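You operate a simulated robot arm through the tools that you are given. There is no shell and no other tool.

You run a simulated robot arm. Do the job below in one go: nothing can be reset, and whatever is moved stays where it is left.

JOB
Check the hardness tester on the test pin, then place the grey rack's bolt by the reading.
Fine: 35 HRC: bolt into the tester slide; any other reading: red rack. Raise the ram before the slide comes out; pin into its holder, slide left out. Where these are worked on the way, their far stop is far enough and under half their travel is too little: tester slide.
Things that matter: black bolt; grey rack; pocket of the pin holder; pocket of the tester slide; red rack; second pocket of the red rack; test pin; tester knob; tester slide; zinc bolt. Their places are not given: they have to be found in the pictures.

It is judged by the outcome, as a careful person would: the job done as asked, and still so three seconds after it is handed in. It fails if anything else is knocked over, pushed out of place, dropped, spilled or broken.

ROBOT AND FRAMES
A 6-joint arm with a two-finger gripper, fixed in place. Base frame: the origin is on the floor under the middle of its stand, x ahead of it, y to its left, z up; the work surface is at about z = 860. Readings come in mm, rad, newtons and seconds.
It reaches about 1572 mm from its shoulder. Its first joint turns from -2.897 to 2.897 rad. Payload 2.45 kg.
Tool frame: the origin (TCP) lies between the finger pads and is the grasp point; the fingertips stand 20 mm ahead of it; z points along the fingers, y is the line along which they close. The gripper opens to 140 mm; its body begins 168 mm behind the TCP.
Orientation is that of the tool frame in the base frame, as a unit quaternion [w, x, y, z]. With the fingers straight down and closing along the base's y, the tool's x points along the base's -x, its y along +y and its z along -z.

CONTROLS
- The arm moves only by the tool arm_command. Its argument "targets" is a list of rows, each a list of 3 entries, a list of its own where there are three numbers: the closure in counts, from 0 (fully open) to 255 (shut), then the shift along the base's x, y, z in units of 400 mm (1.0 is 400 mm), then the turn, a rotation vector about the base's x, y, z in units of 120 degrees (1.0 is 120 degrees). In form: [[gripper, [x, y, z], [ax, ay, az]], ...]. A call has 1 to 20 rows; each row is the pose to reach, as a shift and turn from the pose commanded when the call began. A call with a number of a shift or a turn outside -1 to 1 is refused whole. Rows are played at 5 a second. More than 50 mm and 0.15 rad between two rows, or a gripper value outside its range, and nothing of the call is played. A pose out of reach is approached as far as the arm can. The call stops where the force on the tool passes 90 N (or 10 N more than at its start, if that is more) or the arm is blocked; 0.2 s more then pass. Each finger travels about 45 mm/s and halts on what it meets, pressing with about 33 N; the grip force reading is that of the motor and also rises with nothing between the fingers. The clock runs only during rows and for 0.2 s after the last one: add rows that repeat a pose to give the fingers time. It gives the time, the measured TCP pose, the force on the tool (base axes), the opening and the grip force at its end, in the units of the frame above (readings bear some noise), with the torque about the TCP (base axes, N m) and any sound that the robot's microphone picked up.
- Cameras (640 x 400 px; columns grow to the right, rows downward): "scene" is fixed at [50, 499.1, 1652.9]; the picture's right is [-0.67, -0.74, 0.00], its down [-0.33, 0.30, -0.90] and it looks along [0.67, -0.60, -0.44] (base axes); focal length 309 px, centre (320, 200). "wrist" rides on the gripper at [78, 11, -209] in the tool frame; the picture's right is [-0.14, 0.99, 0.00], its down [-0.92, -0.13, -0.37] and it looks along [-0.37, -0.05, 0.93] (tool axes); focal length 280 px, centre (320, 200).
- snapshot(camera): a new picture of that camera. The clock stands still meanwhile.
- locate(camera, pixels): for up to 12 pixels [column, row] of the newest picture of that camera ("zoom" is the newest enlarged one), the place [x, y, z] in the base frame of the surface seen there, good to about 2 mm. The clock stands still meanwhile.
- zoom(camera, box): a new picture of the part [left, top, right, bottom] of that camera's present view, enlarged. The clock stands still meanwhile.
- sign_off(): hands the job in; it is judged then, once.

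Unless the task says otherwise, let go and move clear before handing in.

The tools are called after "Call:" by a JSON object that holds its "method" and its "body". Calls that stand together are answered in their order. arm_command: Moves the arm, as the interface text tells. Its arguments: {"type":"object","properties":{"targets":{"type":"array"}},"required":["targets"]} The other tools are called the same way: snapshot (camera) takes a picture; locate (camera, pixels) gives the place of the surface under pixels of a picture; zoom (camera, box) takes an enlarged picture of a part of a camera's view; sign_off () hands the job in.

At the start:

```text
time: 0.0
tool_pos: [636.3, -11.3, 1449.4]
orientation: [0.0, 0.0, 1.0, -0.001]
ft_force: [-0.2, -0.3, 0.2]
moment: [-0.02, 0.0, -0.02]
opening: 139.9
grasp_force: 0.1
```

scene: 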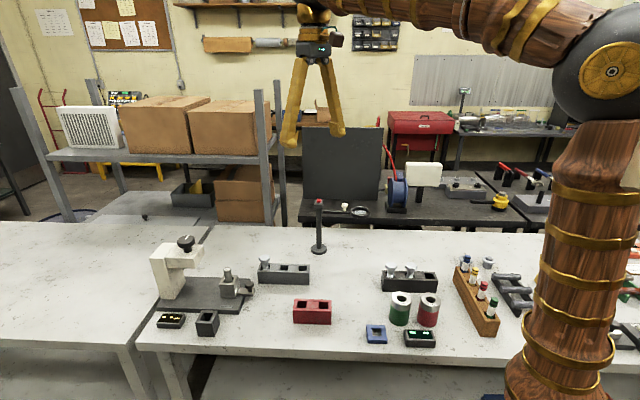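
wrist: 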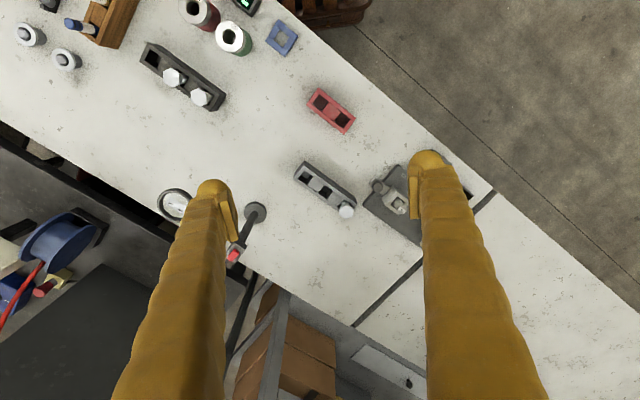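

The scene picture shows the tester around (185,270), a red rack at (313,310), grey/black racks at (285,270) and (408,278), and displays at (170,320) and (420,338). I'll zoom in on these before moving anything.

Call:
{"method": "zoom", "body": {"camera": "scene", "box": [140, 220, 300, 350]}}

Call:
{"method": "zoom", "body": {"camera": "scene", "box": [240, 240, 460, 360]}}

Call:
{"method": "zoom", "body": {"camera": "wrist", "box": [260, 60, 520, 260]}}

Call:
{"method": "zoom", "body": {"camera": "scene", "box": [440, 240, 640, 370]}}

```text
3.08 times, centred on (220, 285) of scene
```

zoom: 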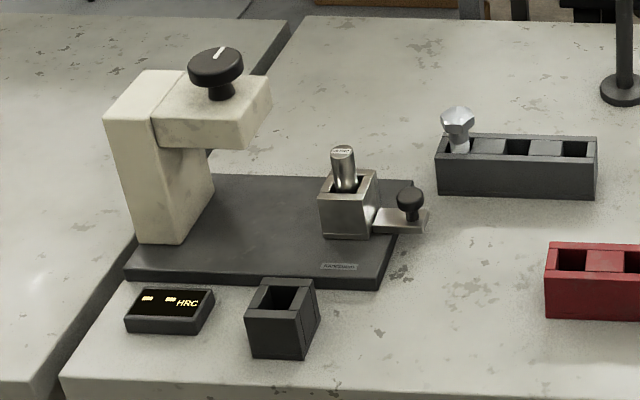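

```text
2.91 times, centred on (350, 300) of scene
```

zoom: 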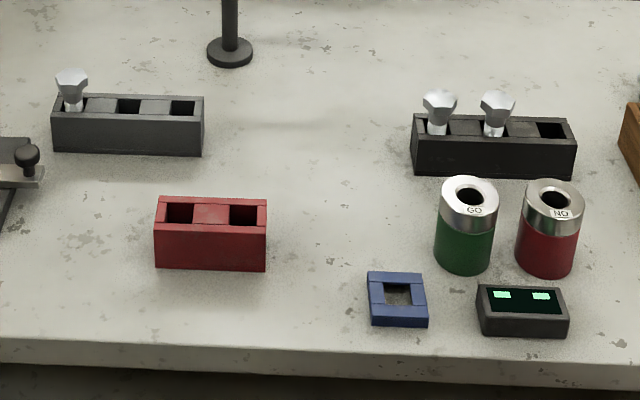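

```text
2.00 times, centred on (390, 160) of wrist
```

zoom: 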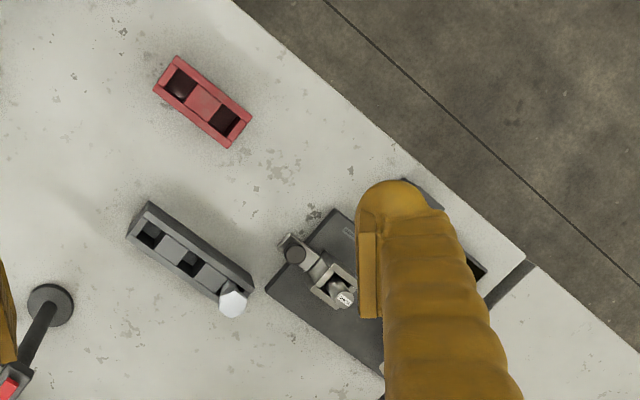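

```text
3.08 times, centred on (540, 305) of scene
```

zoom: 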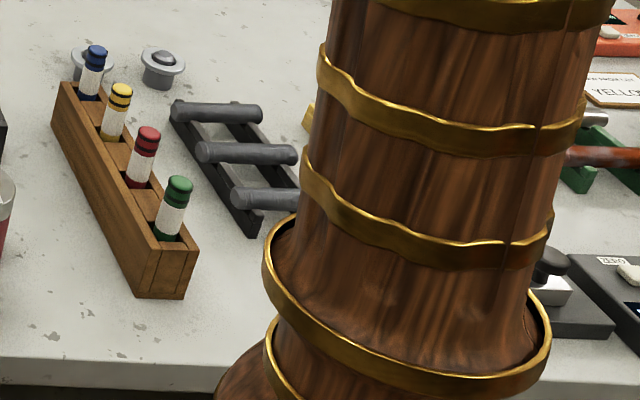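

The pin stands in the slide's pocket and the slide is already out. The red rack may hold something dark in one pocket, so I'll zoom closer on the racks, the tester and the pin.

Call:
{"method": "zoom", "body": {"camera": "wrist", "box": [300, 75, 364, 140]}}

Call:
{"method": "zoom", "body": {"camera": "wrist", "box": [285, 150, 425, 240]}}

Call:
{"method": "zoom", "body": {"camera": "scene", "box": [150, 225, 270, 300]}}

Call:
{"method": "zoom", "body": {"camera": "wrist", "box": [130, 30, 240, 120]}}

Call:
{"method": "zoom", "body": {"camera": "scene", "box": [150, 295, 230, 345]}}

```text
6.15 times, centred on (332, 108) of wrist
```

zoom: 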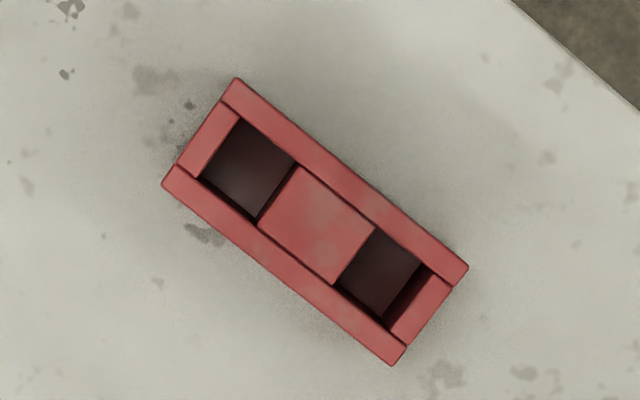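

```text
4.44 times, centred on (355, 195) of wrist
```

zoom: 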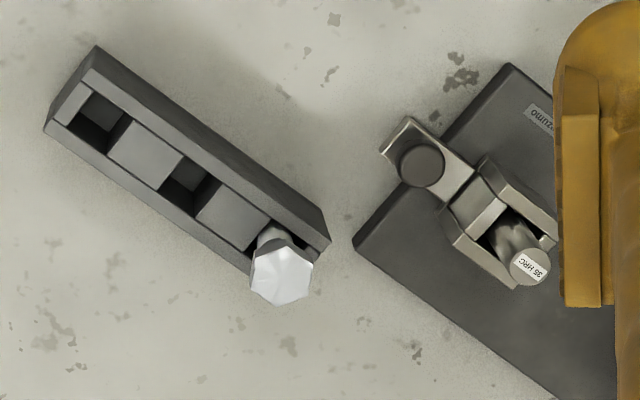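

```text
5.33 times, centred on (210, 262) of scene
```

zoom: 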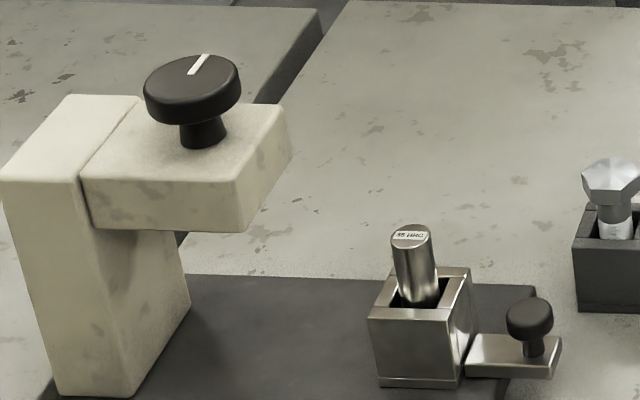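

```text
4.44 times, centred on (185, 75) of wrist
```

zoom: 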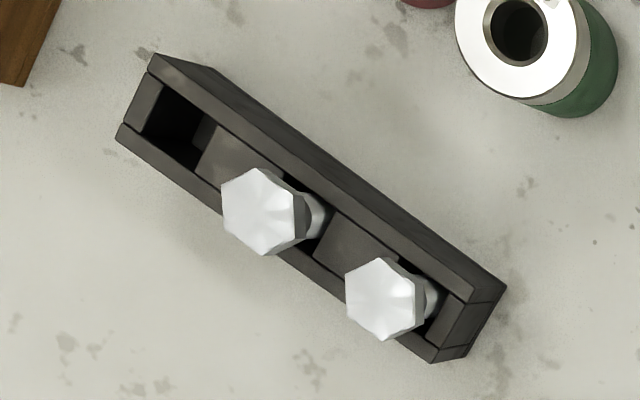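

```text
8.00 times, centred on (190, 320) of scene
```

zoom: 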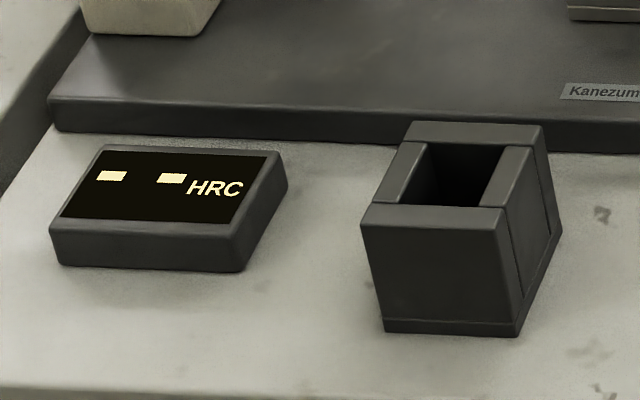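

The test pin reads "35 HRC" on its top, the display shows "-- HRC", and the red rack's pockets are empty. I'll now measure the tester, slide, pin, holder and racks with locate.

Call:
{"method": "zoom", "body": {"camera": "scene", "box": [150, 225, 270, 300]}}

Call:
{"method": "locate", "body": {"camera": "zoom", "pixels": [[412, 236], [530, 310], [192, 75], [200, 65], [450, 290], [375, 312], [463, 270], [392, 270], [285, 107], [85, 180], [235, 225], [60, 98]]}}

Call:
{"method": "locate", "body": {"camera": "zoom", "pixels": [[555, 340], [550, 375], [467, 372], [470, 345], [460, 385], [380, 385], [415, 300], [440, 312], [500, 355], [130, 350], [620, 180], [585, 215]]}}

Call:
{"method": "locate", "body": {"camera": "wrist", "pixels": [[309, 90], [350, 130], [320, 102], [341, 119], [331, 111], [347, 211], [304, 175], [327, 192], [299, 165], [356, 201], [334, 180], [318, 178]]}}

```text
5.33 times, centred on (210, 262) of scene
```

zoom: 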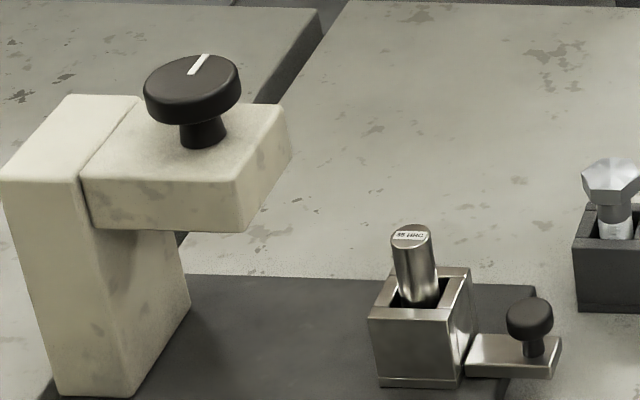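

```text
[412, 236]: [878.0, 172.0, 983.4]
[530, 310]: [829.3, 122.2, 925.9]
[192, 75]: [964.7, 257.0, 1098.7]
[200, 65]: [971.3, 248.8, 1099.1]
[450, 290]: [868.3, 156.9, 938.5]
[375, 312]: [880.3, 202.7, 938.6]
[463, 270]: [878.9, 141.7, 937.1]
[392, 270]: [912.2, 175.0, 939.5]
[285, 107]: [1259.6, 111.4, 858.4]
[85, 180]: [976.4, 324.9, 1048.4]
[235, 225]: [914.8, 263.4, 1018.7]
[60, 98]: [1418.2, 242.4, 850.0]
```

```text
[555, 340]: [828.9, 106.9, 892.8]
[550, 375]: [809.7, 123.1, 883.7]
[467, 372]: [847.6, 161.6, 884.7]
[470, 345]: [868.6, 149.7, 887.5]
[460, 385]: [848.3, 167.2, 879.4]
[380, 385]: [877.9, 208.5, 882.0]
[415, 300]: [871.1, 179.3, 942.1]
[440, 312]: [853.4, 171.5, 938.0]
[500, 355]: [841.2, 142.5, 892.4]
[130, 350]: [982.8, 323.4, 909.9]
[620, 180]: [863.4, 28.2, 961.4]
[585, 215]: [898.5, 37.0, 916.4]
```

```text
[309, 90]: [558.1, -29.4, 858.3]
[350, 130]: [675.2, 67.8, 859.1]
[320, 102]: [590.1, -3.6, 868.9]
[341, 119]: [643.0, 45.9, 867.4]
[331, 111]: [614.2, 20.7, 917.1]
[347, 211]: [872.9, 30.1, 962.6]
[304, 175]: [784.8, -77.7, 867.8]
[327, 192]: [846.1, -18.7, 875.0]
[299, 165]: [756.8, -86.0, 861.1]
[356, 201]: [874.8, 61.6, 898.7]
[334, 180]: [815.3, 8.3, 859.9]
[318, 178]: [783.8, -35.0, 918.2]
```

The pin top is near (878,172,983), the tester knob near (968,253,1099), and the slide handle near (835,122,926). I'll move the wrist camera closer above the tester to get precise geometry.

Call:
{"method": "arm_command", "body": {"targets": [[0, [0.045, 0.041, -0.03], [0, 0, 0]], [0, [0.09, 0.082, -0.06], [0, 0, 0]], [0, [0.135, 0.123, -0.09], [0, 0, 0]], [0, [0.18, 0.164, -0.12], [0, 0, 0]], [0, [0.225, 0.205, -0.16], [0, 0, 0]], [0, [0.27, 0.246, -0.2], [0, 0, 0]], [0, [0.315, 0.287, -0.25], [0, 0, 0]], [0, [0.36, 0.3275, -0.3], [0, 0, 0]]]}}

Call:
{"method": "snapshot", "body": {"camera": "wrist"}}

Call:
{"method": "snapshot", "body": {"camera": "scene"}}

```text
time: 1.8
tool_pos: [780.2, 120.0, 1327.8]
orientation: [0.001, 0.0, 1.0, -0.001]
ft_force: [-1.1, -0.3, -0.7]
moment: [-0.01, -0.01, -0.01]
opening: 140.3
grasp_force: 0.0
```

```text
taken
```

wrist: 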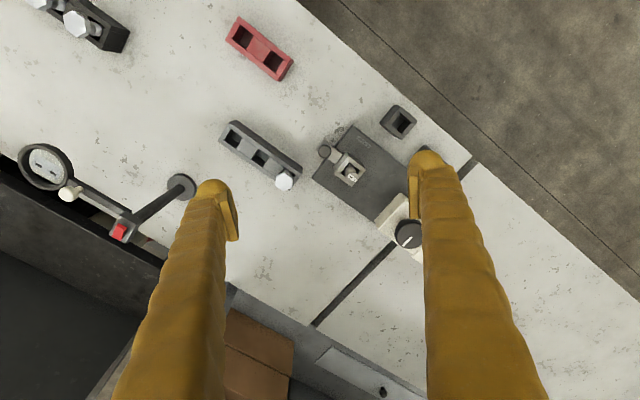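

```text
taken
```

scene: 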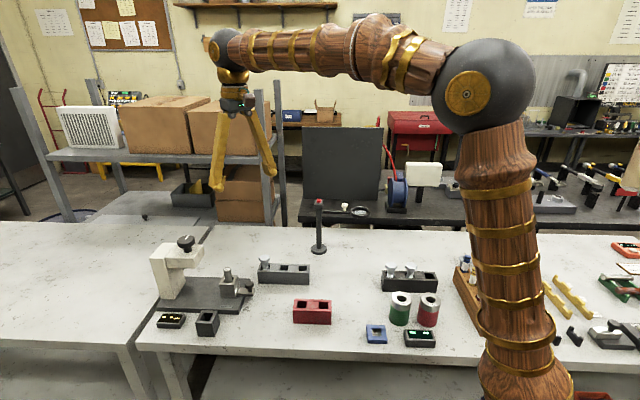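

The wrist view now shows the slide at (345,165), the tester knob at (408,233), the pin holder at (398,121), the red rack at (259,48) and the grey rack at (260,153). I'll enlarge and measure these.

Call:
{"method": "zoom", "body": {"camera": "wrist", "box": [300, 90, 428, 170]}}

Call:
{"method": "locate", "body": {"camera": "wrist", "pixels": [[325, 151], [349, 179], [408, 233], [339, 157], [352, 156], [366, 172], [352, 186], [335, 171], [398, 111], [391, 132], [413, 131], [398, 125]]}}

Call:
{"method": "zoom", "body": {"camera": "wrist", "box": [210, 100, 320, 200]}}

Call:
{"method": "zoom", "body": {"camera": "wrist", "box": [215, 5, 305, 90]}}

Call:
{"method": "zoom", "body": {"camera": "wrist", "box": [310, 120, 440, 260]}}

```text
5.00 times, centred on (364, 130) of wrist
```

zoom: 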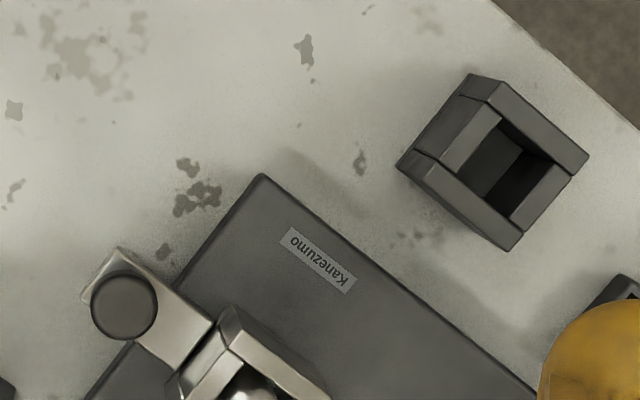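

```text
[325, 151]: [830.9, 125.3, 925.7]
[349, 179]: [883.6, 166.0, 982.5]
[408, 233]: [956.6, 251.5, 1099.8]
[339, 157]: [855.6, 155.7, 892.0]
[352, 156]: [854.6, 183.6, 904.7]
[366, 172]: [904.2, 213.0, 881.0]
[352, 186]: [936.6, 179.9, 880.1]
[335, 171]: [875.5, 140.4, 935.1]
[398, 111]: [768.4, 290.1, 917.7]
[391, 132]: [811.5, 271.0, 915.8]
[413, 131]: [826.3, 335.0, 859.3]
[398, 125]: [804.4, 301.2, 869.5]
```

```text
4.00 times, centred on (265, 150) of wrist
```

zoom: 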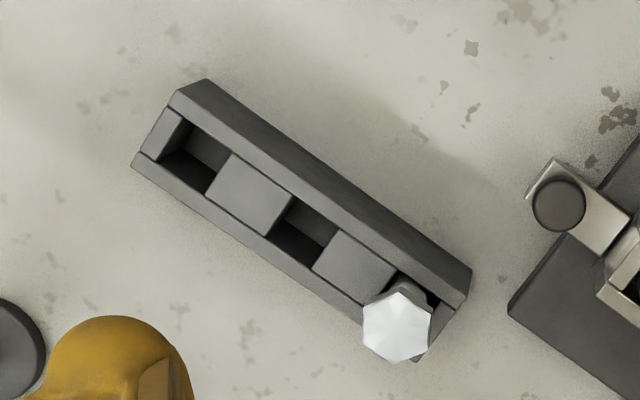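

```text
4.71 times, centred on (260, 48) of wrist
```

zoom: 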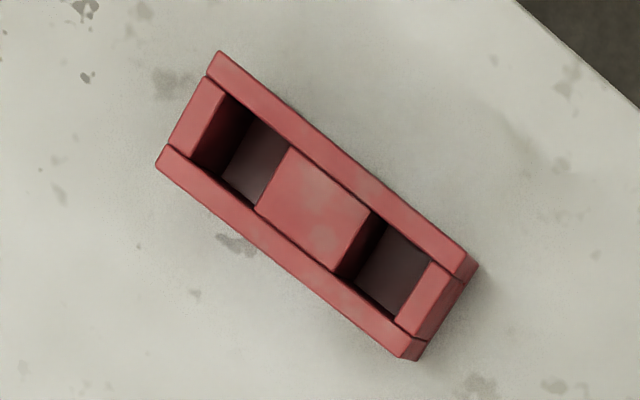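

```text
2.86 times, centred on (375, 190) of wrist
```

zoom: 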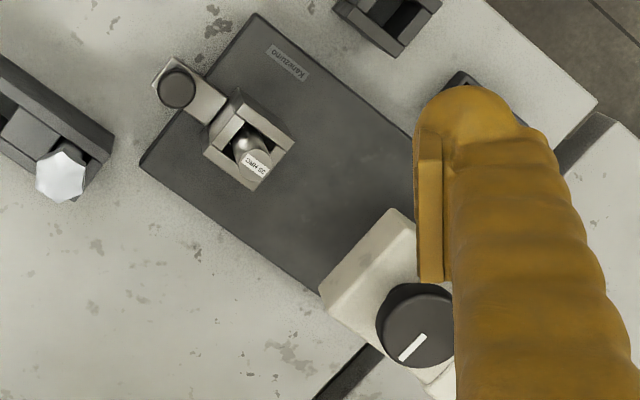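

The last zoom shows the handle knob at (175,88), the slide block around (250,145), the pin top at (256,163) and the tester knob with a white line at (413,347). I'll measure these pixels on the zoom.

Call:
{"method": "locate", "body": {"camera": "zoom", "pixels": [[176, 88], [157, 84], [196, 92], [238, 106], [288, 143], [252, 184], [208, 152], [256, 163], [420, 328], [404, 357], [424, 338], [380, 310]]}}

Call:
{"method": "locate", "body": {"camera": "zoom", "pixels": [[258, 18], [145, 163], [318, 288], [410, 134], [200, 105], [215, 165], [160, 92], [185, 70], [222, 102], [208, 122], [228, 130], [262, 150]]}}

Call:
{"method": "zoom", "body": {"camera": "wrist", "box": [310, 130, 380, 195]}}

```text
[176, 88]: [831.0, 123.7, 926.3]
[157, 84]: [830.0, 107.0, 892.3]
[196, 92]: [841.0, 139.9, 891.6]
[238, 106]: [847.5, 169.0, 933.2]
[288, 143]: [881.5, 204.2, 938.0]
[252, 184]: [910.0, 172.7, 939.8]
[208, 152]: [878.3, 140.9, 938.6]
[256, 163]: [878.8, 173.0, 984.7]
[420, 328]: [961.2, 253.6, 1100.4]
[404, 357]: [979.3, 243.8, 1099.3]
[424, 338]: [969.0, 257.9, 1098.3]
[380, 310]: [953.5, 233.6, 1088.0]
```

```text
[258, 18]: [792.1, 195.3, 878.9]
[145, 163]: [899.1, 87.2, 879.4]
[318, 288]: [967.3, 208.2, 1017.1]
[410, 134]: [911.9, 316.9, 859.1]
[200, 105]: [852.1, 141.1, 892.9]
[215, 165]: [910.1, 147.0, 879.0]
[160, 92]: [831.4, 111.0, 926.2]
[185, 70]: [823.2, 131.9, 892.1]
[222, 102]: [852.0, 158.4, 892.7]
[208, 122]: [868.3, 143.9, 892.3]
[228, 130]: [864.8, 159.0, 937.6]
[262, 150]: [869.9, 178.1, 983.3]
```

```text
6.15 times, centred on (345, 162) of wrist
```

zoom: 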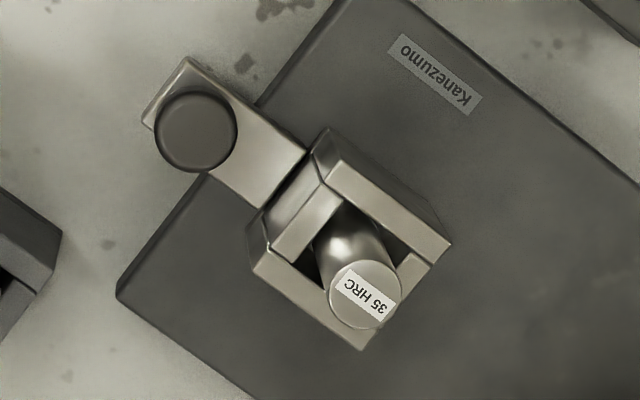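

The slide axis lies along y = x − 707.5 (45°), with the block centre at (879,171.5), the handle knob at (831,124) with its top at 926, and the tester knob at about (961,254,1100), so the travel is about 116 mm. I'll measure the head and the knob edges, and check the finger clearance, before moving.

Call:
{"method": "zoom", "body": {"camera": "scene", "box": [150, 230, 214, 270]}}

Call:
{"method": "locate", "body": {"camera": "zoom", "pixels": [[270, 90], [450, 100], [300, 220], [430, 270], [520, 170], [345, 180], [330, 110], [450, 110], [375, 60], [160, 260], [60, 150], [450, 310]]}}

Call:
{"method": "zoom", "body": {"camera": "scene", "box": [214, 255, 262, 303]}}

Call:
{"method": "locate", "body": {"camera": "zoom", "pixels": [[250, 150], [250, 180], [275, 185], [225, 190], [300, 215], [205, 225], [385, 190], [370, 215], [410, 210], [385, 240], [420, 255], [250, 260]]}}

```text
10.00 times, centred on (182, 250) of scene
```

zoom: 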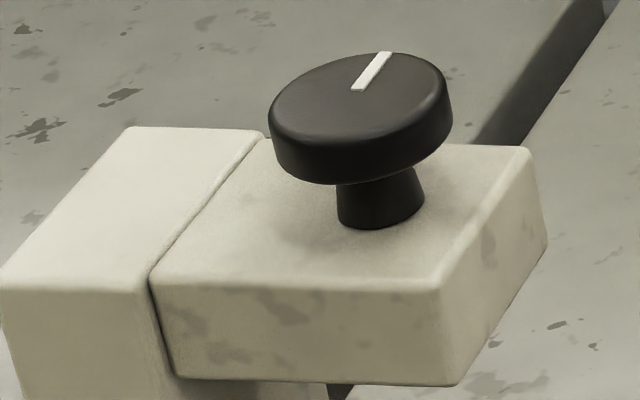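

```text
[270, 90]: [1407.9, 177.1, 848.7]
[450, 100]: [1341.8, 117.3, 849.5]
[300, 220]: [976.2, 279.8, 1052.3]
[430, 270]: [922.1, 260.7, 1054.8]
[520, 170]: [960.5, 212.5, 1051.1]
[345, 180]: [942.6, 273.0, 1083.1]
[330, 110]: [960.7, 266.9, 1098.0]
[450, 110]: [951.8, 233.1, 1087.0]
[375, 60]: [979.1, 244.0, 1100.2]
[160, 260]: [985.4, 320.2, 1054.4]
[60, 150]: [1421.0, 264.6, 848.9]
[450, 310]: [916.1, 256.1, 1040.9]
```

```text
8.33 times, centred on (238, 279) of scene
```

zoom: 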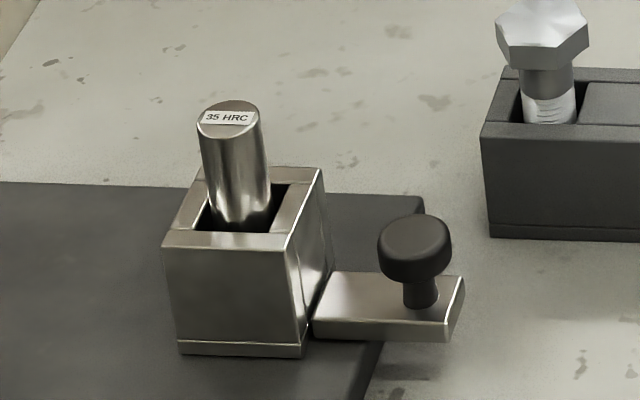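

```text
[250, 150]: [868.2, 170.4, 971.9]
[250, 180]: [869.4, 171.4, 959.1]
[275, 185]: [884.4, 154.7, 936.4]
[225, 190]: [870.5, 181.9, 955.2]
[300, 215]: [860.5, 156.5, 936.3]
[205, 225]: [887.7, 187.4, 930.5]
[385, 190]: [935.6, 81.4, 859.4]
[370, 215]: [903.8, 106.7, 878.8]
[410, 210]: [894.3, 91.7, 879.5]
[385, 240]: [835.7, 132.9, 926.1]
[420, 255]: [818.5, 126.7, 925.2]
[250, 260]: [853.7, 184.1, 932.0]
```

The head top is at z≈1053 and the knob rim spans z≈1083–1100; the handle knob sits on a plate at z≈892. I'll turn the tool +45° to line up with the slide axis and come above it for a straight-on look.

Call:
{"method": "arm_command", "body": {"targets": [[0, [0.025, 0.01, -0.02], [0, 0, 0.045]], [0, [0.055, 0.025, -0.06], [0, 0, 0.09]], [0, [0.085, 0.04, -0.1], [0, 0, 0.135]], [0, [0.11, 0.05, -0.14], [0, 0, 0.18]], [0, [0.14, 0.065, -0.18], [0, 0, 0.225]], [0, [0.165, 0.075, -0.22], [0, 0, 0.27]], [0, [0.195, 0.09, -0.26], [0, 0, 0.32]], [0, [0.22, 0.1025, -0.3], [0, 0, 0.375]], [0, [0.22, 0.1025, -0.3], [0, 0, 0.375]]]}}

Call:
{"method": "snapshot", "body": {"camera": "wrist"}}

Call:
{"method": "snapshot", "body": {"camera": "scene"}}

```text
time: 3.8
tool_pos: [867.1, 162.9, 1208.8]
orientation: [0.001, -0.382, 0.924, 0.0]
ft_force: [0.4, 0.0, 0.6]
moment: [0.0, -0.02, -0.01]
opening: 140.1
grasp_force: 0.1
```

```text
taken
```

wrist: 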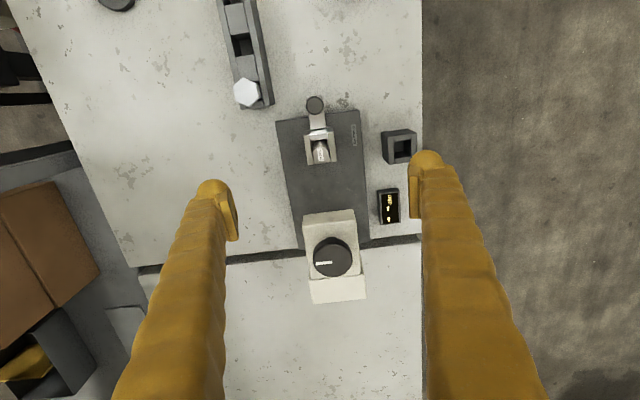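

```text
taken
```

scene: 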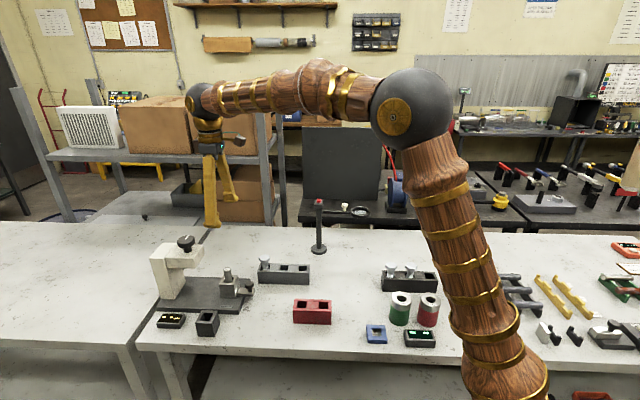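

The view is now aligned: handle at (316,105), slide pocket with pin at (320,150), tester knob at (332,257) with its line pointing left, holder at (398,147), and the display at (388,206). I'll measure each one finely.

Call:
{"method": "zoom", "body": {"camera": "wrist", "box": [285, 85, 349, 175]}}

Call:
{"method": "zoom", "body": {"camera": "wrist", "box": [290, 200, 380, 310]}}

Call:
{"method": "zoom", "body": {"camera": "wrist", "box": [360, 115, 430, 235]}}

Call:
{"method": "zoom", "body": {"camera": "wrist", "box": [210, 0, 290, 120]}}

Call:
{"method": "locate", "body": {"camera": "wrist", "pixels": [[315, 104], [307, 131], [336, 129], [334, 162], [306, 165], [320, 156], [332, 257], [318, 264], [329, 262], [332, 238], [313, 257], [352, 257]]}}

Call:
{"method": "locate", "body": {"camera": "wrist", "pixels": [[386, 135], [413, 137], [415, 155], [391, 161], [402, 149], [247, 93], [332, 277], [316, 232], [352, 215], [304, 220], [238, 46], [234, 18]]}}

```text
4.44 times, centred on (317, 130) of wrist
```

zoom: 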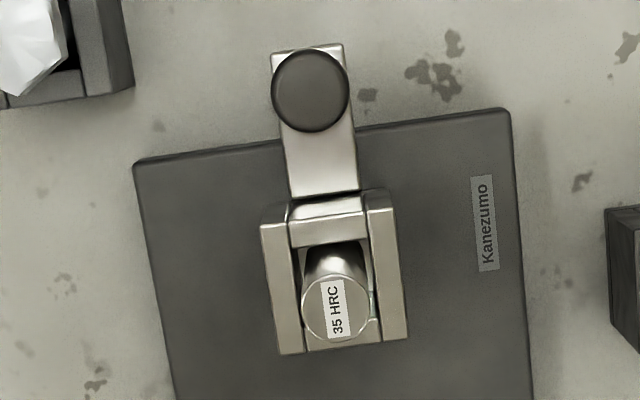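

```text
3.64 times, centred on (335, 255) of wrist
```

zoom: 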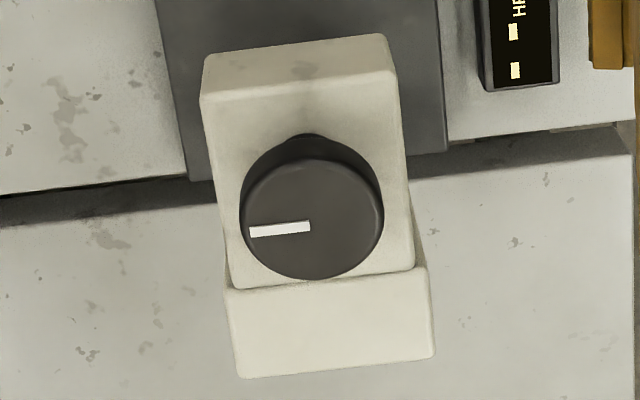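

```text
3.33 times, centred on (395, 175) of wrist
```

zoom: 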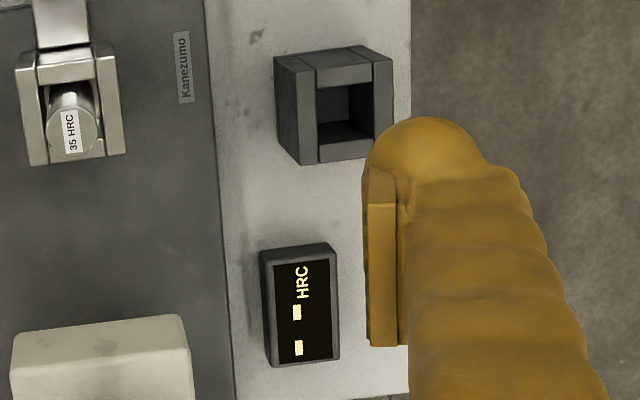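

```text
3.33 times, centred on (250, 60) of wrist
```

zoom: 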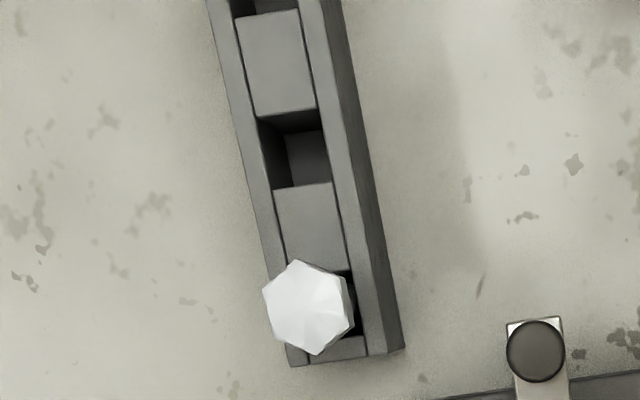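

```text
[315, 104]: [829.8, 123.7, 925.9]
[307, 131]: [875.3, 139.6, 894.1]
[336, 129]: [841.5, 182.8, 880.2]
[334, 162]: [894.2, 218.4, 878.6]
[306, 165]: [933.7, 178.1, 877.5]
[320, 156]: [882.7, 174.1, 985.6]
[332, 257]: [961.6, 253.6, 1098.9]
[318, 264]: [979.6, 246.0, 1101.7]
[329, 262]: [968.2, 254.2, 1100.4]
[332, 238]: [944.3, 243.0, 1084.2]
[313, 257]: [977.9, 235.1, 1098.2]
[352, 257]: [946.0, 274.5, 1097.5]
```

```text
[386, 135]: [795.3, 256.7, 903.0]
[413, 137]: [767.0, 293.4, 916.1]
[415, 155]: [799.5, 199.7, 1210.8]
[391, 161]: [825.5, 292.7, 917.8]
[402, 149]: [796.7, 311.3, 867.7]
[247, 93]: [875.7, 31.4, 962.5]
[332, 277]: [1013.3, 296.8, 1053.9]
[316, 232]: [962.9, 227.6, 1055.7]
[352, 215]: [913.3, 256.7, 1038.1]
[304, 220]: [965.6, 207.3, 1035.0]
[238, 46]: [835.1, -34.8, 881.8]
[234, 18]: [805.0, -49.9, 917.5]
```

The knob centre is about (962,254.5) with radius ≈25, the handle knob centre (830.5,123.7) with diameter ≈26, and the grey rack's corner lies about 75 mm to the side of the slide axis. I'll narrow the fingers to about 56 mm and tilt the tool 30° back, so the body stays clear of the head. Then I'll stop above and behind the handle.

Call:
{"method": "arm_command", "body": {"targets": [[40, [-0.028, -0.028, -0.05], [0.0221, -0.0221, 0]], [80, [-0.0565, -0.0568, -0.1], [0.0442, -0.0442, 0]], [120, [-0.085, -0.085, -0.15], [0.0663, -0.0663, 0]], [153, [-0.113, -0.1135, -0.2], [0.0884, -0.0884, 0]], [153, [-0.141, -0.142, -0.25], [0.1105, -0.1105, 0]], [153, [-0.1695, -0.17, -0.3], [0.1326, -0.1326, 0]], [153, [-0.198, -0.1985, -0.35], [0.1547, -0.1547, 0]], [153, [-0.226, -0.227, -0.4018], [0.1768, -0.1768, 0]], [153, [-0.226, -0.227, -0.4018], [0.1768, -0.1768, 0]]]}}

Call:
{"method": "snapshot", "body": {"camera": "wrist"}}

Call:
{"method": "snapshot", "body": {"camera": "scene"}}

```text
time: 5.8
tool_pos: [778.7, 71.6, 1046.0]
orientation: [0.239, -0.369, 0.893, 0.099]
ft_force: [-0.6, -1.0, -0.8]
moment: [0.02, 0.05, 0.0]
opening: 56.0
grasp_force: 0.0
```

```text
taken
```

wrist: 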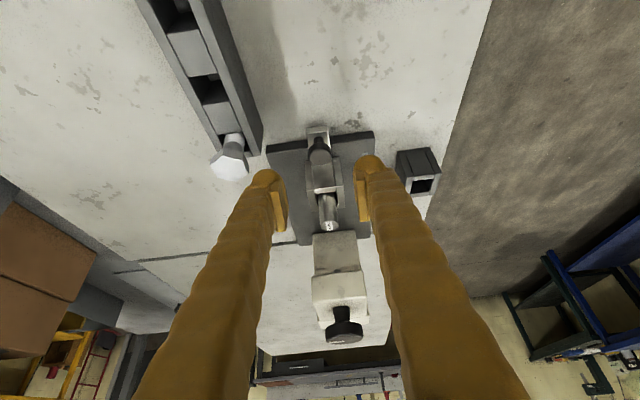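

```text
taken
```

scene: 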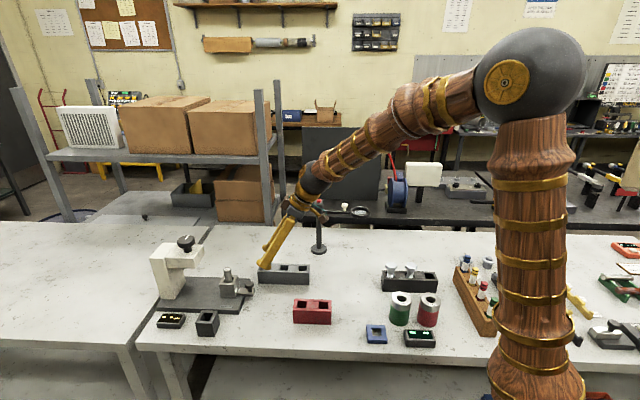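

The pose is right and the opening is 56 mm. Before descending between the rack's bolt (230,160) and the slide, I'll check the finger's outer edge and the bolt's nearest edge, plus the handle position in this view.

Call:
{"method": "locate", "body": {"camera": "wrist", "pixels": [[246, 165], [260, 150], [258, 182], [250, 205], [240, 230], [273, 200], [284, 205], [318, 143], [318, 152], [368, 160], [385, 170], [356, 195]]}}

Call:
{"method": "zoom", "body": {"camera": "wrist", "box": [200, 100, 440, 250]}}

```text
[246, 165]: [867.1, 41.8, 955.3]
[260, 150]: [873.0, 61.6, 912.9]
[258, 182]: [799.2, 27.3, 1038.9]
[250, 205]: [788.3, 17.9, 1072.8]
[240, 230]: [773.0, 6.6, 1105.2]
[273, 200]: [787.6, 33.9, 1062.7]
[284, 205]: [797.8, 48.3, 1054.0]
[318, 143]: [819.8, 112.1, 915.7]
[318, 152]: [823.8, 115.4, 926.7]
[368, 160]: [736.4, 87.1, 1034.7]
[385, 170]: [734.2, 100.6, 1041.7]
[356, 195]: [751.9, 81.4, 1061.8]
```

```text
2.67 times, centred on (320, 175) of wrist
```

zoom: 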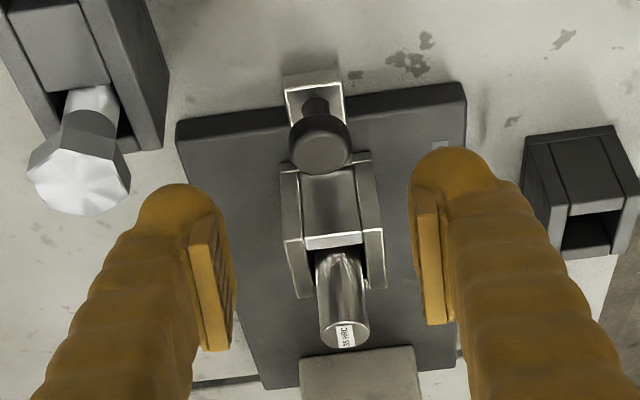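

The fingers' outer edges are within about ±52 mm of the axis, while the rack is at −73 and the bolt at −83, so there is clearance. I'll descend along the tool axis to straddle the handle knob.

Call:
{"method": "arm_command", "body": {"targets": [[153, [0.0219, 0.0219, -0.0533], [0, 0, 0]], [153, [0.0437, 0.0437, -0.1067], [0, 0, 0]], [153, [0.0656, 0.0656, -0.16], [0, 0, 0]], [153, [0.0875, 0.0875, -0.2133], [0, 0, 0]], [153, [0.1094, 0.1094, -0.2667], [0, 0, 0]], [153, [0.1312, 0.1312, -0.32], [0, 0, 0]], [153, [0.1312, 0.1312, -0.32], [0, 0, 0]]]}}

Call:
{"method": "snapshot", "body": {"camera": "wrist"}}

Call:
{"method": "zoom", "body": {"camera": "scene", "box": [150, 200, 310, 310]}}

```text
time: 7.4
tool_pos: [830.7, 123.5, 922.1]
orientation: [0.239, -0.37, 0.892, 0.099]
ft_force: [0.8, -0.1, 0.2]
moment: [0.01, -0.03, -0.03]
opening: 55.8
grasp_force: 0.1
```

```text
taken
```

wrist: 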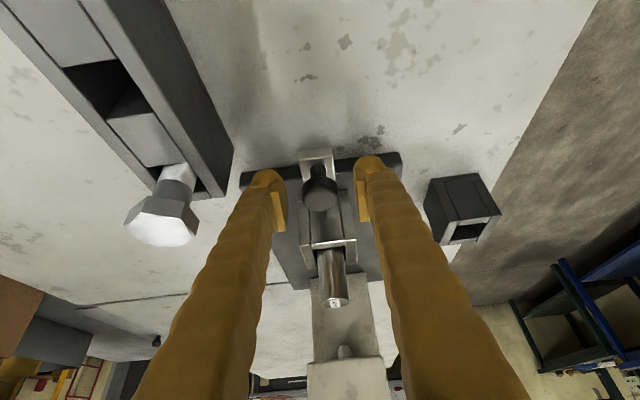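

```text
3.64 times, centred on (230, 255) of scene
```

zoom: 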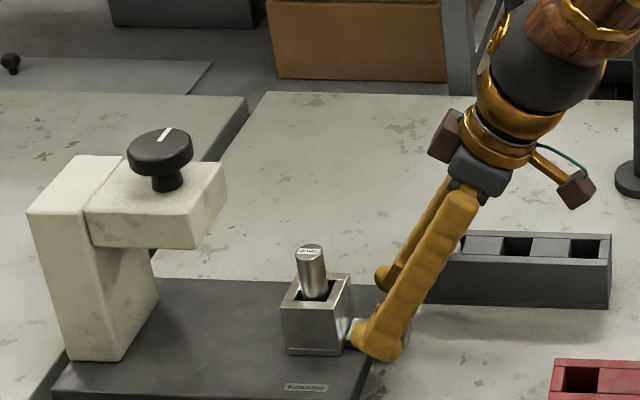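

The fingers straddle the handle knob (319,190) evenly, with about 15 mm free on each side. I'll close on it.

Call:
{"method": "arm_command", "body": {"targets": [[180, [0, 0, -0.004], [0, 0, 0]], [200, [0, 0, -0.004], [0, 0, 0]], [220, [0, 0, -0.004], [0, 0, 0]], [255, [0, 0, -0.004], [0, 0, 0]], [255, [0, 0, -0.004], [0, 0, 0]], [255, [0, 0, -0.004], [0, 0, 0]]]}}

Call:
{"method": "snapshot", "body": {"camera": "wrist"}}

```text
time: 8.8
tool_pos: [829.6, 123.4, 919.5]
orientation: [0.239, -0.369, 0.893, 0.099]
ft_force: [6.4, -1.6, -3.8]
moment: [-0.01, -0.01, -0.01]
opening: 25.4
grasp_force: 44.6
```

```text
taken
```

wrist: 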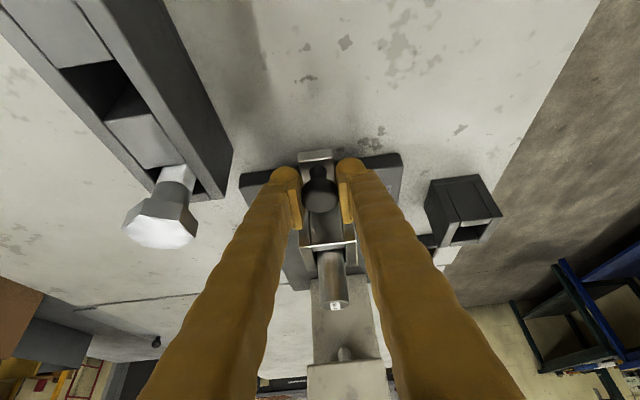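

The grip is firm at 25.4 mm. I'll push the slide in along (0.707,0.707) at a moderate speed, first 60 mm, watching the force.

Call:
{"method": "arm_command", "body": {"targets": [[255, [0.0106, 0.0106, 0], [0, 0, 0]], [255, [0.0265, 0.0265, 0], [0, 0, 0]], [255, [0.0424, 0.0424, 0], [0, 0, 0]], [255, [0.0583, 0.0583, 0], [0, 0, 0]], [255, [0.0742, 0.0742, 0], [0, 0, 0]], [255, [0.0901, 0.0901, 0], [0, 0, 0]], [255, [0.106, 0.106, 0], [0, 0, 0]]]}}

Call:
{"method": "snapshot", "body": {"camera": "wrist"}}

Call:
{"method": "zoom", "body": {"camera": "scene", "box": [150, 200, 310, 310]}}

```text
time: 10.4
tool_pos: [873.6, 164.6, 918.7]
orientation: [0.239, -0.37, 0.892, 0.099]
ft_force: [13.6, -13.1, 12.3]
moment: [-0.12, -0.21, 0.08]
opening: 26.0
grasp_force: 45.2
```

```text
taken
```

wrist: 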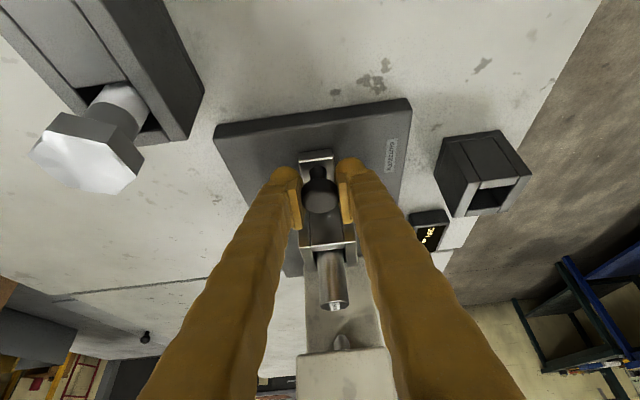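

```text
3.64 times, centred on (230, 255) of scene
```

zoom: 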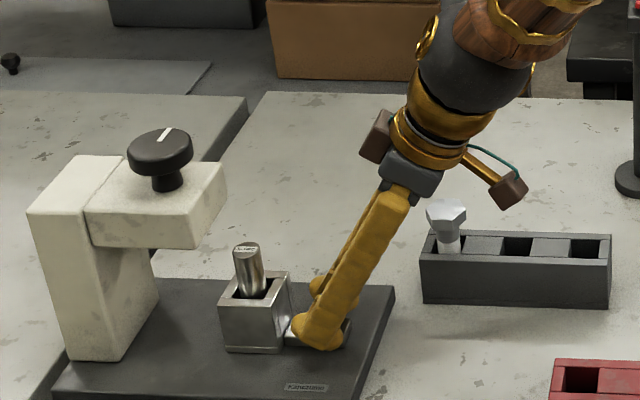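

The slide moved about 60 mm with the pin upright; a ~19 N sideways reading shows a slight lateral offset, so I'll shift about 1 mm toward (+x,−y). Then I'll push another 45 mm.

Call:
{"method": "arm_command", "body": {"targets": [[255, [0.0088, 0.0052, 0.001], [0, 0, 0]], [255, [0.0238, 0.0202, 0.002], [0, 0, 0]], [255, [0.0388, 0.0352, 0.002], [0, 0, 0]], [255, [0.0538, 0.0502, 0.002], [0, 0, 0]], [255, [0.0688, 0.0652, 0.002], [0, 0, 0]], [255, [0.0813, 0.0777, 0.002], [0, 0, 0]]]}}

Call:
{"method": "snapshot", "body": {"camera": "wrist"}}

Call:
{"method": "zoom", "body": {"camera": "scene", "box": [150, 200, 310, 310]}}

```text
time: 11.8
tool_pos: [906.0, 197.9, 919.2]
orientation: [0.238, -0.37, 0.893, 0.099]
ft_force: [-10.1, 9.4, -1.7]
moment: [0.13, -0.08, -0.01]
opening: 25.9
grasp_force: 44.6
```

```text
taken
```

wrist: 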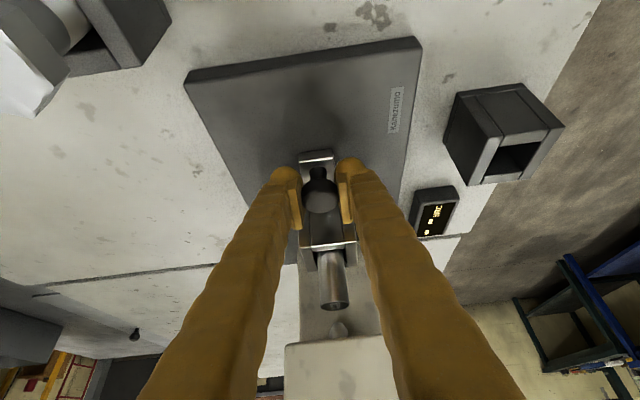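

```text
3.64 times, centred on (230, 255) of scene
```

zoom: 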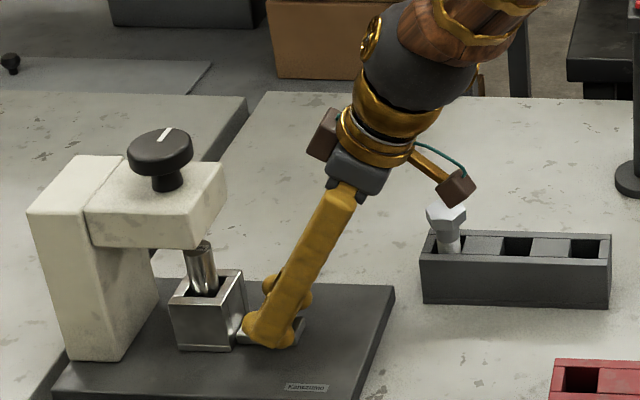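

The pin is now beneath the head, with the slide about 105 mm in, and no axial resistance. I'll continue in small steps to find the inner stop.

Call:
{"method": "arm_command", "body": {"targets": [[255, [0.0043, 0.0063, 0], [0, 0, 0]], [255, [0.0096, 0.0116, 0], [0, 0, 0]], [255, [0.0149, 0.0169, 0], [0, 0, 0]], [255, [0.0185, 0.0205, 0], [0, 0, 0]], [255, [0.0221, 0.0241, 0], [0, 0, 0]]]}}

```text
time: 13.0
tool_pos: [913.4, 206.1, 919.1]
orientation: [0.239, -0.368, 0.893, 0.098]
ft_force: [-2.8, 0.7, -12.8]
moment: [0.02, 0.0, -0.1]
opening: 25.9
grasp_force: 45.2
```

The total travel is about 117 mm, still without a hard stop. I'll push a little more in 2 mm steps.

Call:
{"method": "arm_command", "body": {"targets": [[255, [0.0035, 0.0035, -0.001], [0, 0, 0]], [255, [0.007, 0.007, -0.001], [0, 0, 0]], [255, [0.0106, 0.0106, -0.001], [0, 0, 0]], [255, [0.0106, 0.0106, -0.001], [0, 0, 0]]]}}

Call:
{"method": "snapshot", "body": {"camera": "wrist"}}

Call:
{"method": "zoom", "body": {"camera": "scene", "box": [150, 200, 310, 310]}}

```text
time: 14.0
tool_pos: [918.1, 209.6, 918.3]
orientation: [0.239, -0.37, 0.892, 0.099]
ft_force: [-29.2, -20.5, 5.4]
moment: [-0.08, 0.09, 0.03]
opening: 25.6
grasp_force: 45.0
```

```text
taken
```

wrist: 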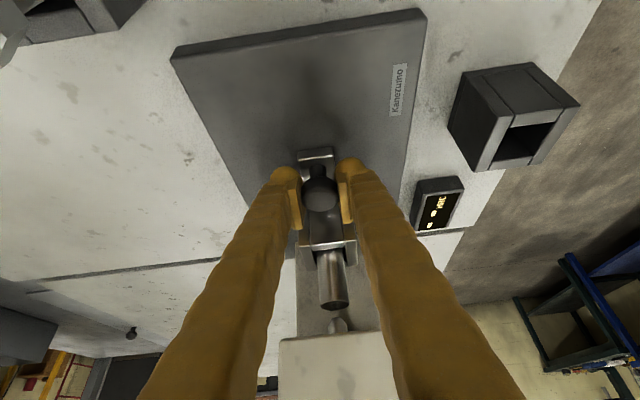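

```text
3.64 times, centred on (230, 255) of scene
```

zoom: 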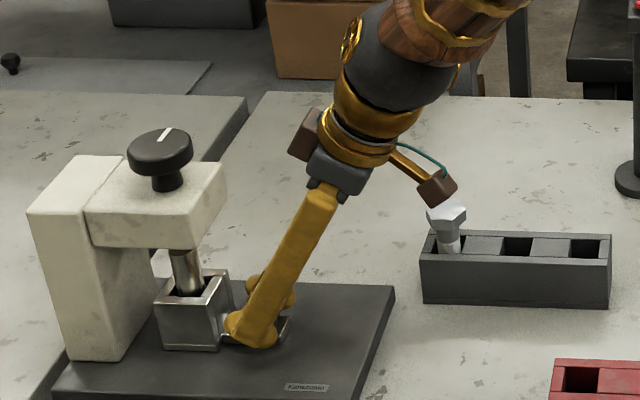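

Axial force has risen to about 35 N, the handle is still seated between the pads, and the pin is under the head, so the slide is at its far stop. I'll release the handle and back out along the tool axis.

Call:
{"method": "arm_command", "body": {"targets": [[200, [0, 0, 0], [0, 0, 0]], [153, [0, 0, 0], [0, 0, 0]], [153, [0, 0, 0], [0, 0, 0]], [153, [0, 0, 0], [0, 0, 0]], [153, [-0.0219, -0.0219, 0.0533], [0, 0, 0]], [153, [-0.0437, -0.0437, 0.1067], [0, 0, 0]], [153, [-0.0656, -0.0656, 0.16], [0, 0, 0]], [153, [-0.0984, -0.0984, 0.24], [0, 0, 0]], [153, [-0.1312, -0.1312, 0.32], [0, 0, 0]]]}}

Call:
{"method": "snapshot", "body": {"camera": "wrist"}}

Call:
{"method": "zoom", "body": {"camera": "scene", "box": [150, 220, 280, 340]}}

```text
time: 16.0
tool_pos: [865.6, 161.7, 1047.8]
orientation: [0.239, -0.37, 0.892, 0.1]
ft_force: [0.4, 1.0, -1.0]
moment: [0.02, -0.02, -0.01]
opening: 56.0
grasp_force: 0.0
```

```text
taken
```

wrist: 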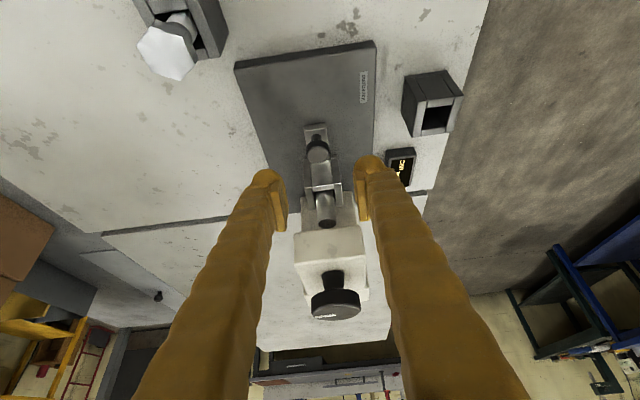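

```text
3.33 times, centred on (215, 280) of scene
```

zoom: 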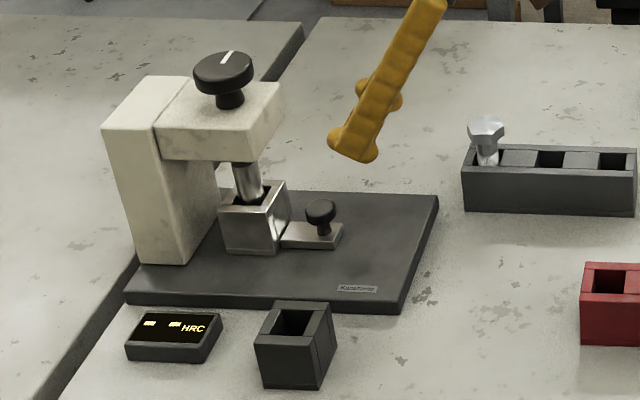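

The slide is fully in with the pin under the ram and the handle free; the display still reads "-- HRC". I'll bring the tool upright and go over the tester knob, opening to 90 mm.

Call:
{"method": "arm_command", "body": {"targets": [[153, [0, 0, 0.1], [-0.03, 0.03, 0]], [153, [0, 0, 0.2], [-0.06, 0.06, 0]], [130, [0.03, 0.03, 0.3], [-0.09, 0.09, 0]], [110, [0.08, 0.077, 0.38], [-0.12, 0.12, 0]], [91, [0.14, 0.135, 0.405], [-0.15, 0.15, 0]], [91, [0.2, 0.193, 0.405], [-0.1768, 0.1768, 0]], [91, [0.241, 0.232, 0.405], [-0.1768, 0.1768, 0]], [91, [0.241, 0.232, 0.405], [-0.1768, 0.1768, 0]]]}}

Call:
{"method": "snapshot", "body": {"camera": "wrist"}}

Call:
{"method": "locate", "body": {"camera": "scene", "pixels": [[186, 240], [246, 283]]}}

```text
time: 17.8
tool_pos: [962.0, 248.3, 1208.7]
orientation: [-0.001, -0.382, 0.924, 0.0]
ft_force: [-1.0, -0.1, -0.5]
moment: [-0.02, -0.04, -0.03]
opening: 90.1
grasp_force: 0.1
```

```text
taken
```

wrist: 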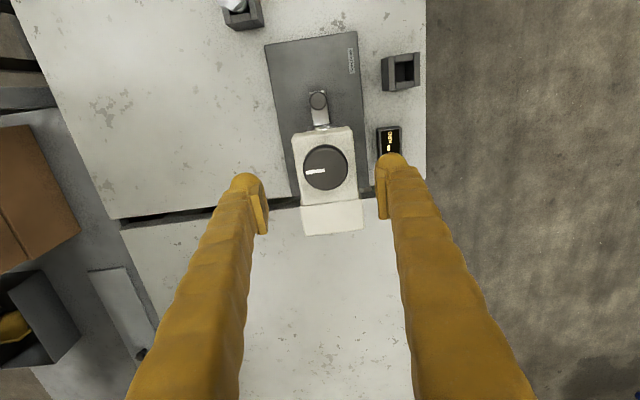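

```text
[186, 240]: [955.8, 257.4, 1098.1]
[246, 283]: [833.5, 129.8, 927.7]
```

The knob is at (325,168) and the handle at (319,101). I'll measure the knob edges to centre on it.

Call:
{"method": "zoom", "body": {"camera": "wrist", "box": [270, 80, 430, 240]}}

Call:
{"method": "locate", "body": {"camera": "wrist", "pixels": [[304, 169], [347, 167], [326, 148], [325, 188], [325, 168], [319, 101], [268, 215], [380, 210], [306, 172], [324, 171], [302, 155], [350, 150]]}}

```text
2.50 times, centred on (350, 160) of wrist
```

zoom: 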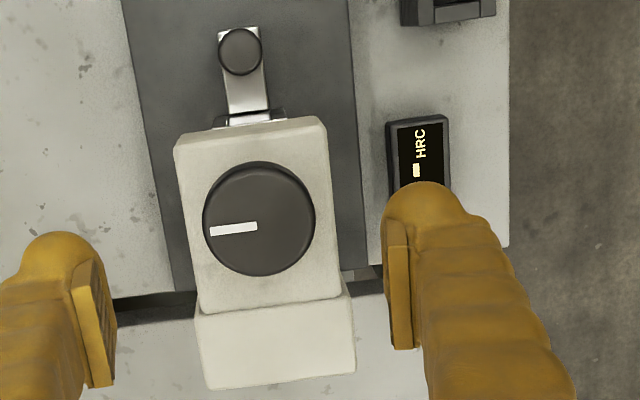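

```text
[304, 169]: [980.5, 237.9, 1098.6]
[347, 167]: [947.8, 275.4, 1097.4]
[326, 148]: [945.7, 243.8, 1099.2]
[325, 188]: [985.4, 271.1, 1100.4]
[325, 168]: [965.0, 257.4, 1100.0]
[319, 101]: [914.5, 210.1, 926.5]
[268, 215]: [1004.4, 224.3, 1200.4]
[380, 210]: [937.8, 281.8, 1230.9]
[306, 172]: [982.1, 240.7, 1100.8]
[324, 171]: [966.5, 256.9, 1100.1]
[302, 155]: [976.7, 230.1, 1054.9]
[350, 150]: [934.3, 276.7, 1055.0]
```

The knob centre is about (964.8,257) and the handle is now at (914.5,210), i.e. 120 mm of travel. I'll go down to just above the knob with a small centring shift and check before straddling it.

Call:
{"method": "arm_command", "body": {"targets": [[91, [0.004, 0.009, -0.06], [0, 0, 0]], [91, [0.007, 0.0175, -0.12], [0, 0, 0]], [91, [0.007, 0.0175, -0.18], [0, 0, 0]], [91, [0.007, 0.0175, -0.2125], [0, 0, 0]], [91, [0.007, 0.0175, -0.2125], [0, 0, 0]]]}}

Call:
{"method": "snapshot", "body": {"camera": "wrist"}}

Call:
{"method": "zoom", "body": {"camera": "scene", "box": [120, 180, 280, 300]}}

```text
time: 19.0
tool_pos: [964.6, 256.2, 1122.3]
orientation: [0.0, -0.382, 0.924, 0.0]
ft_force: [0.1, 0.2, -0.2]
moment: [0.02, -0.01, 0.01]
opening: 89.8
grasp_force: 0.1
```

```text
taken
```

wrist: 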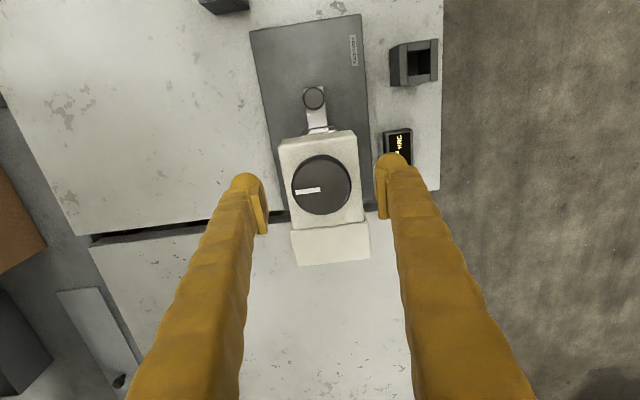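

```text
3.33 times, centred on (200, 240) of scene
```

zoom: 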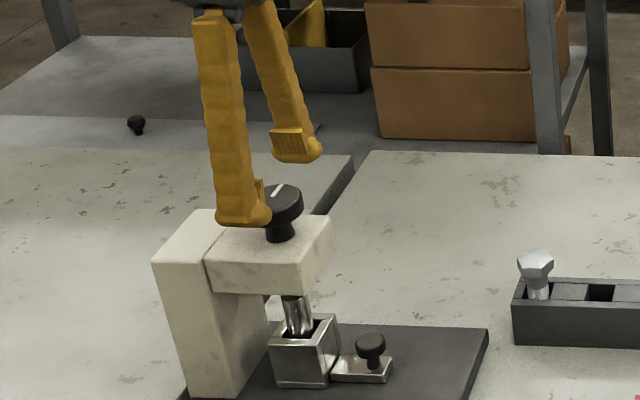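

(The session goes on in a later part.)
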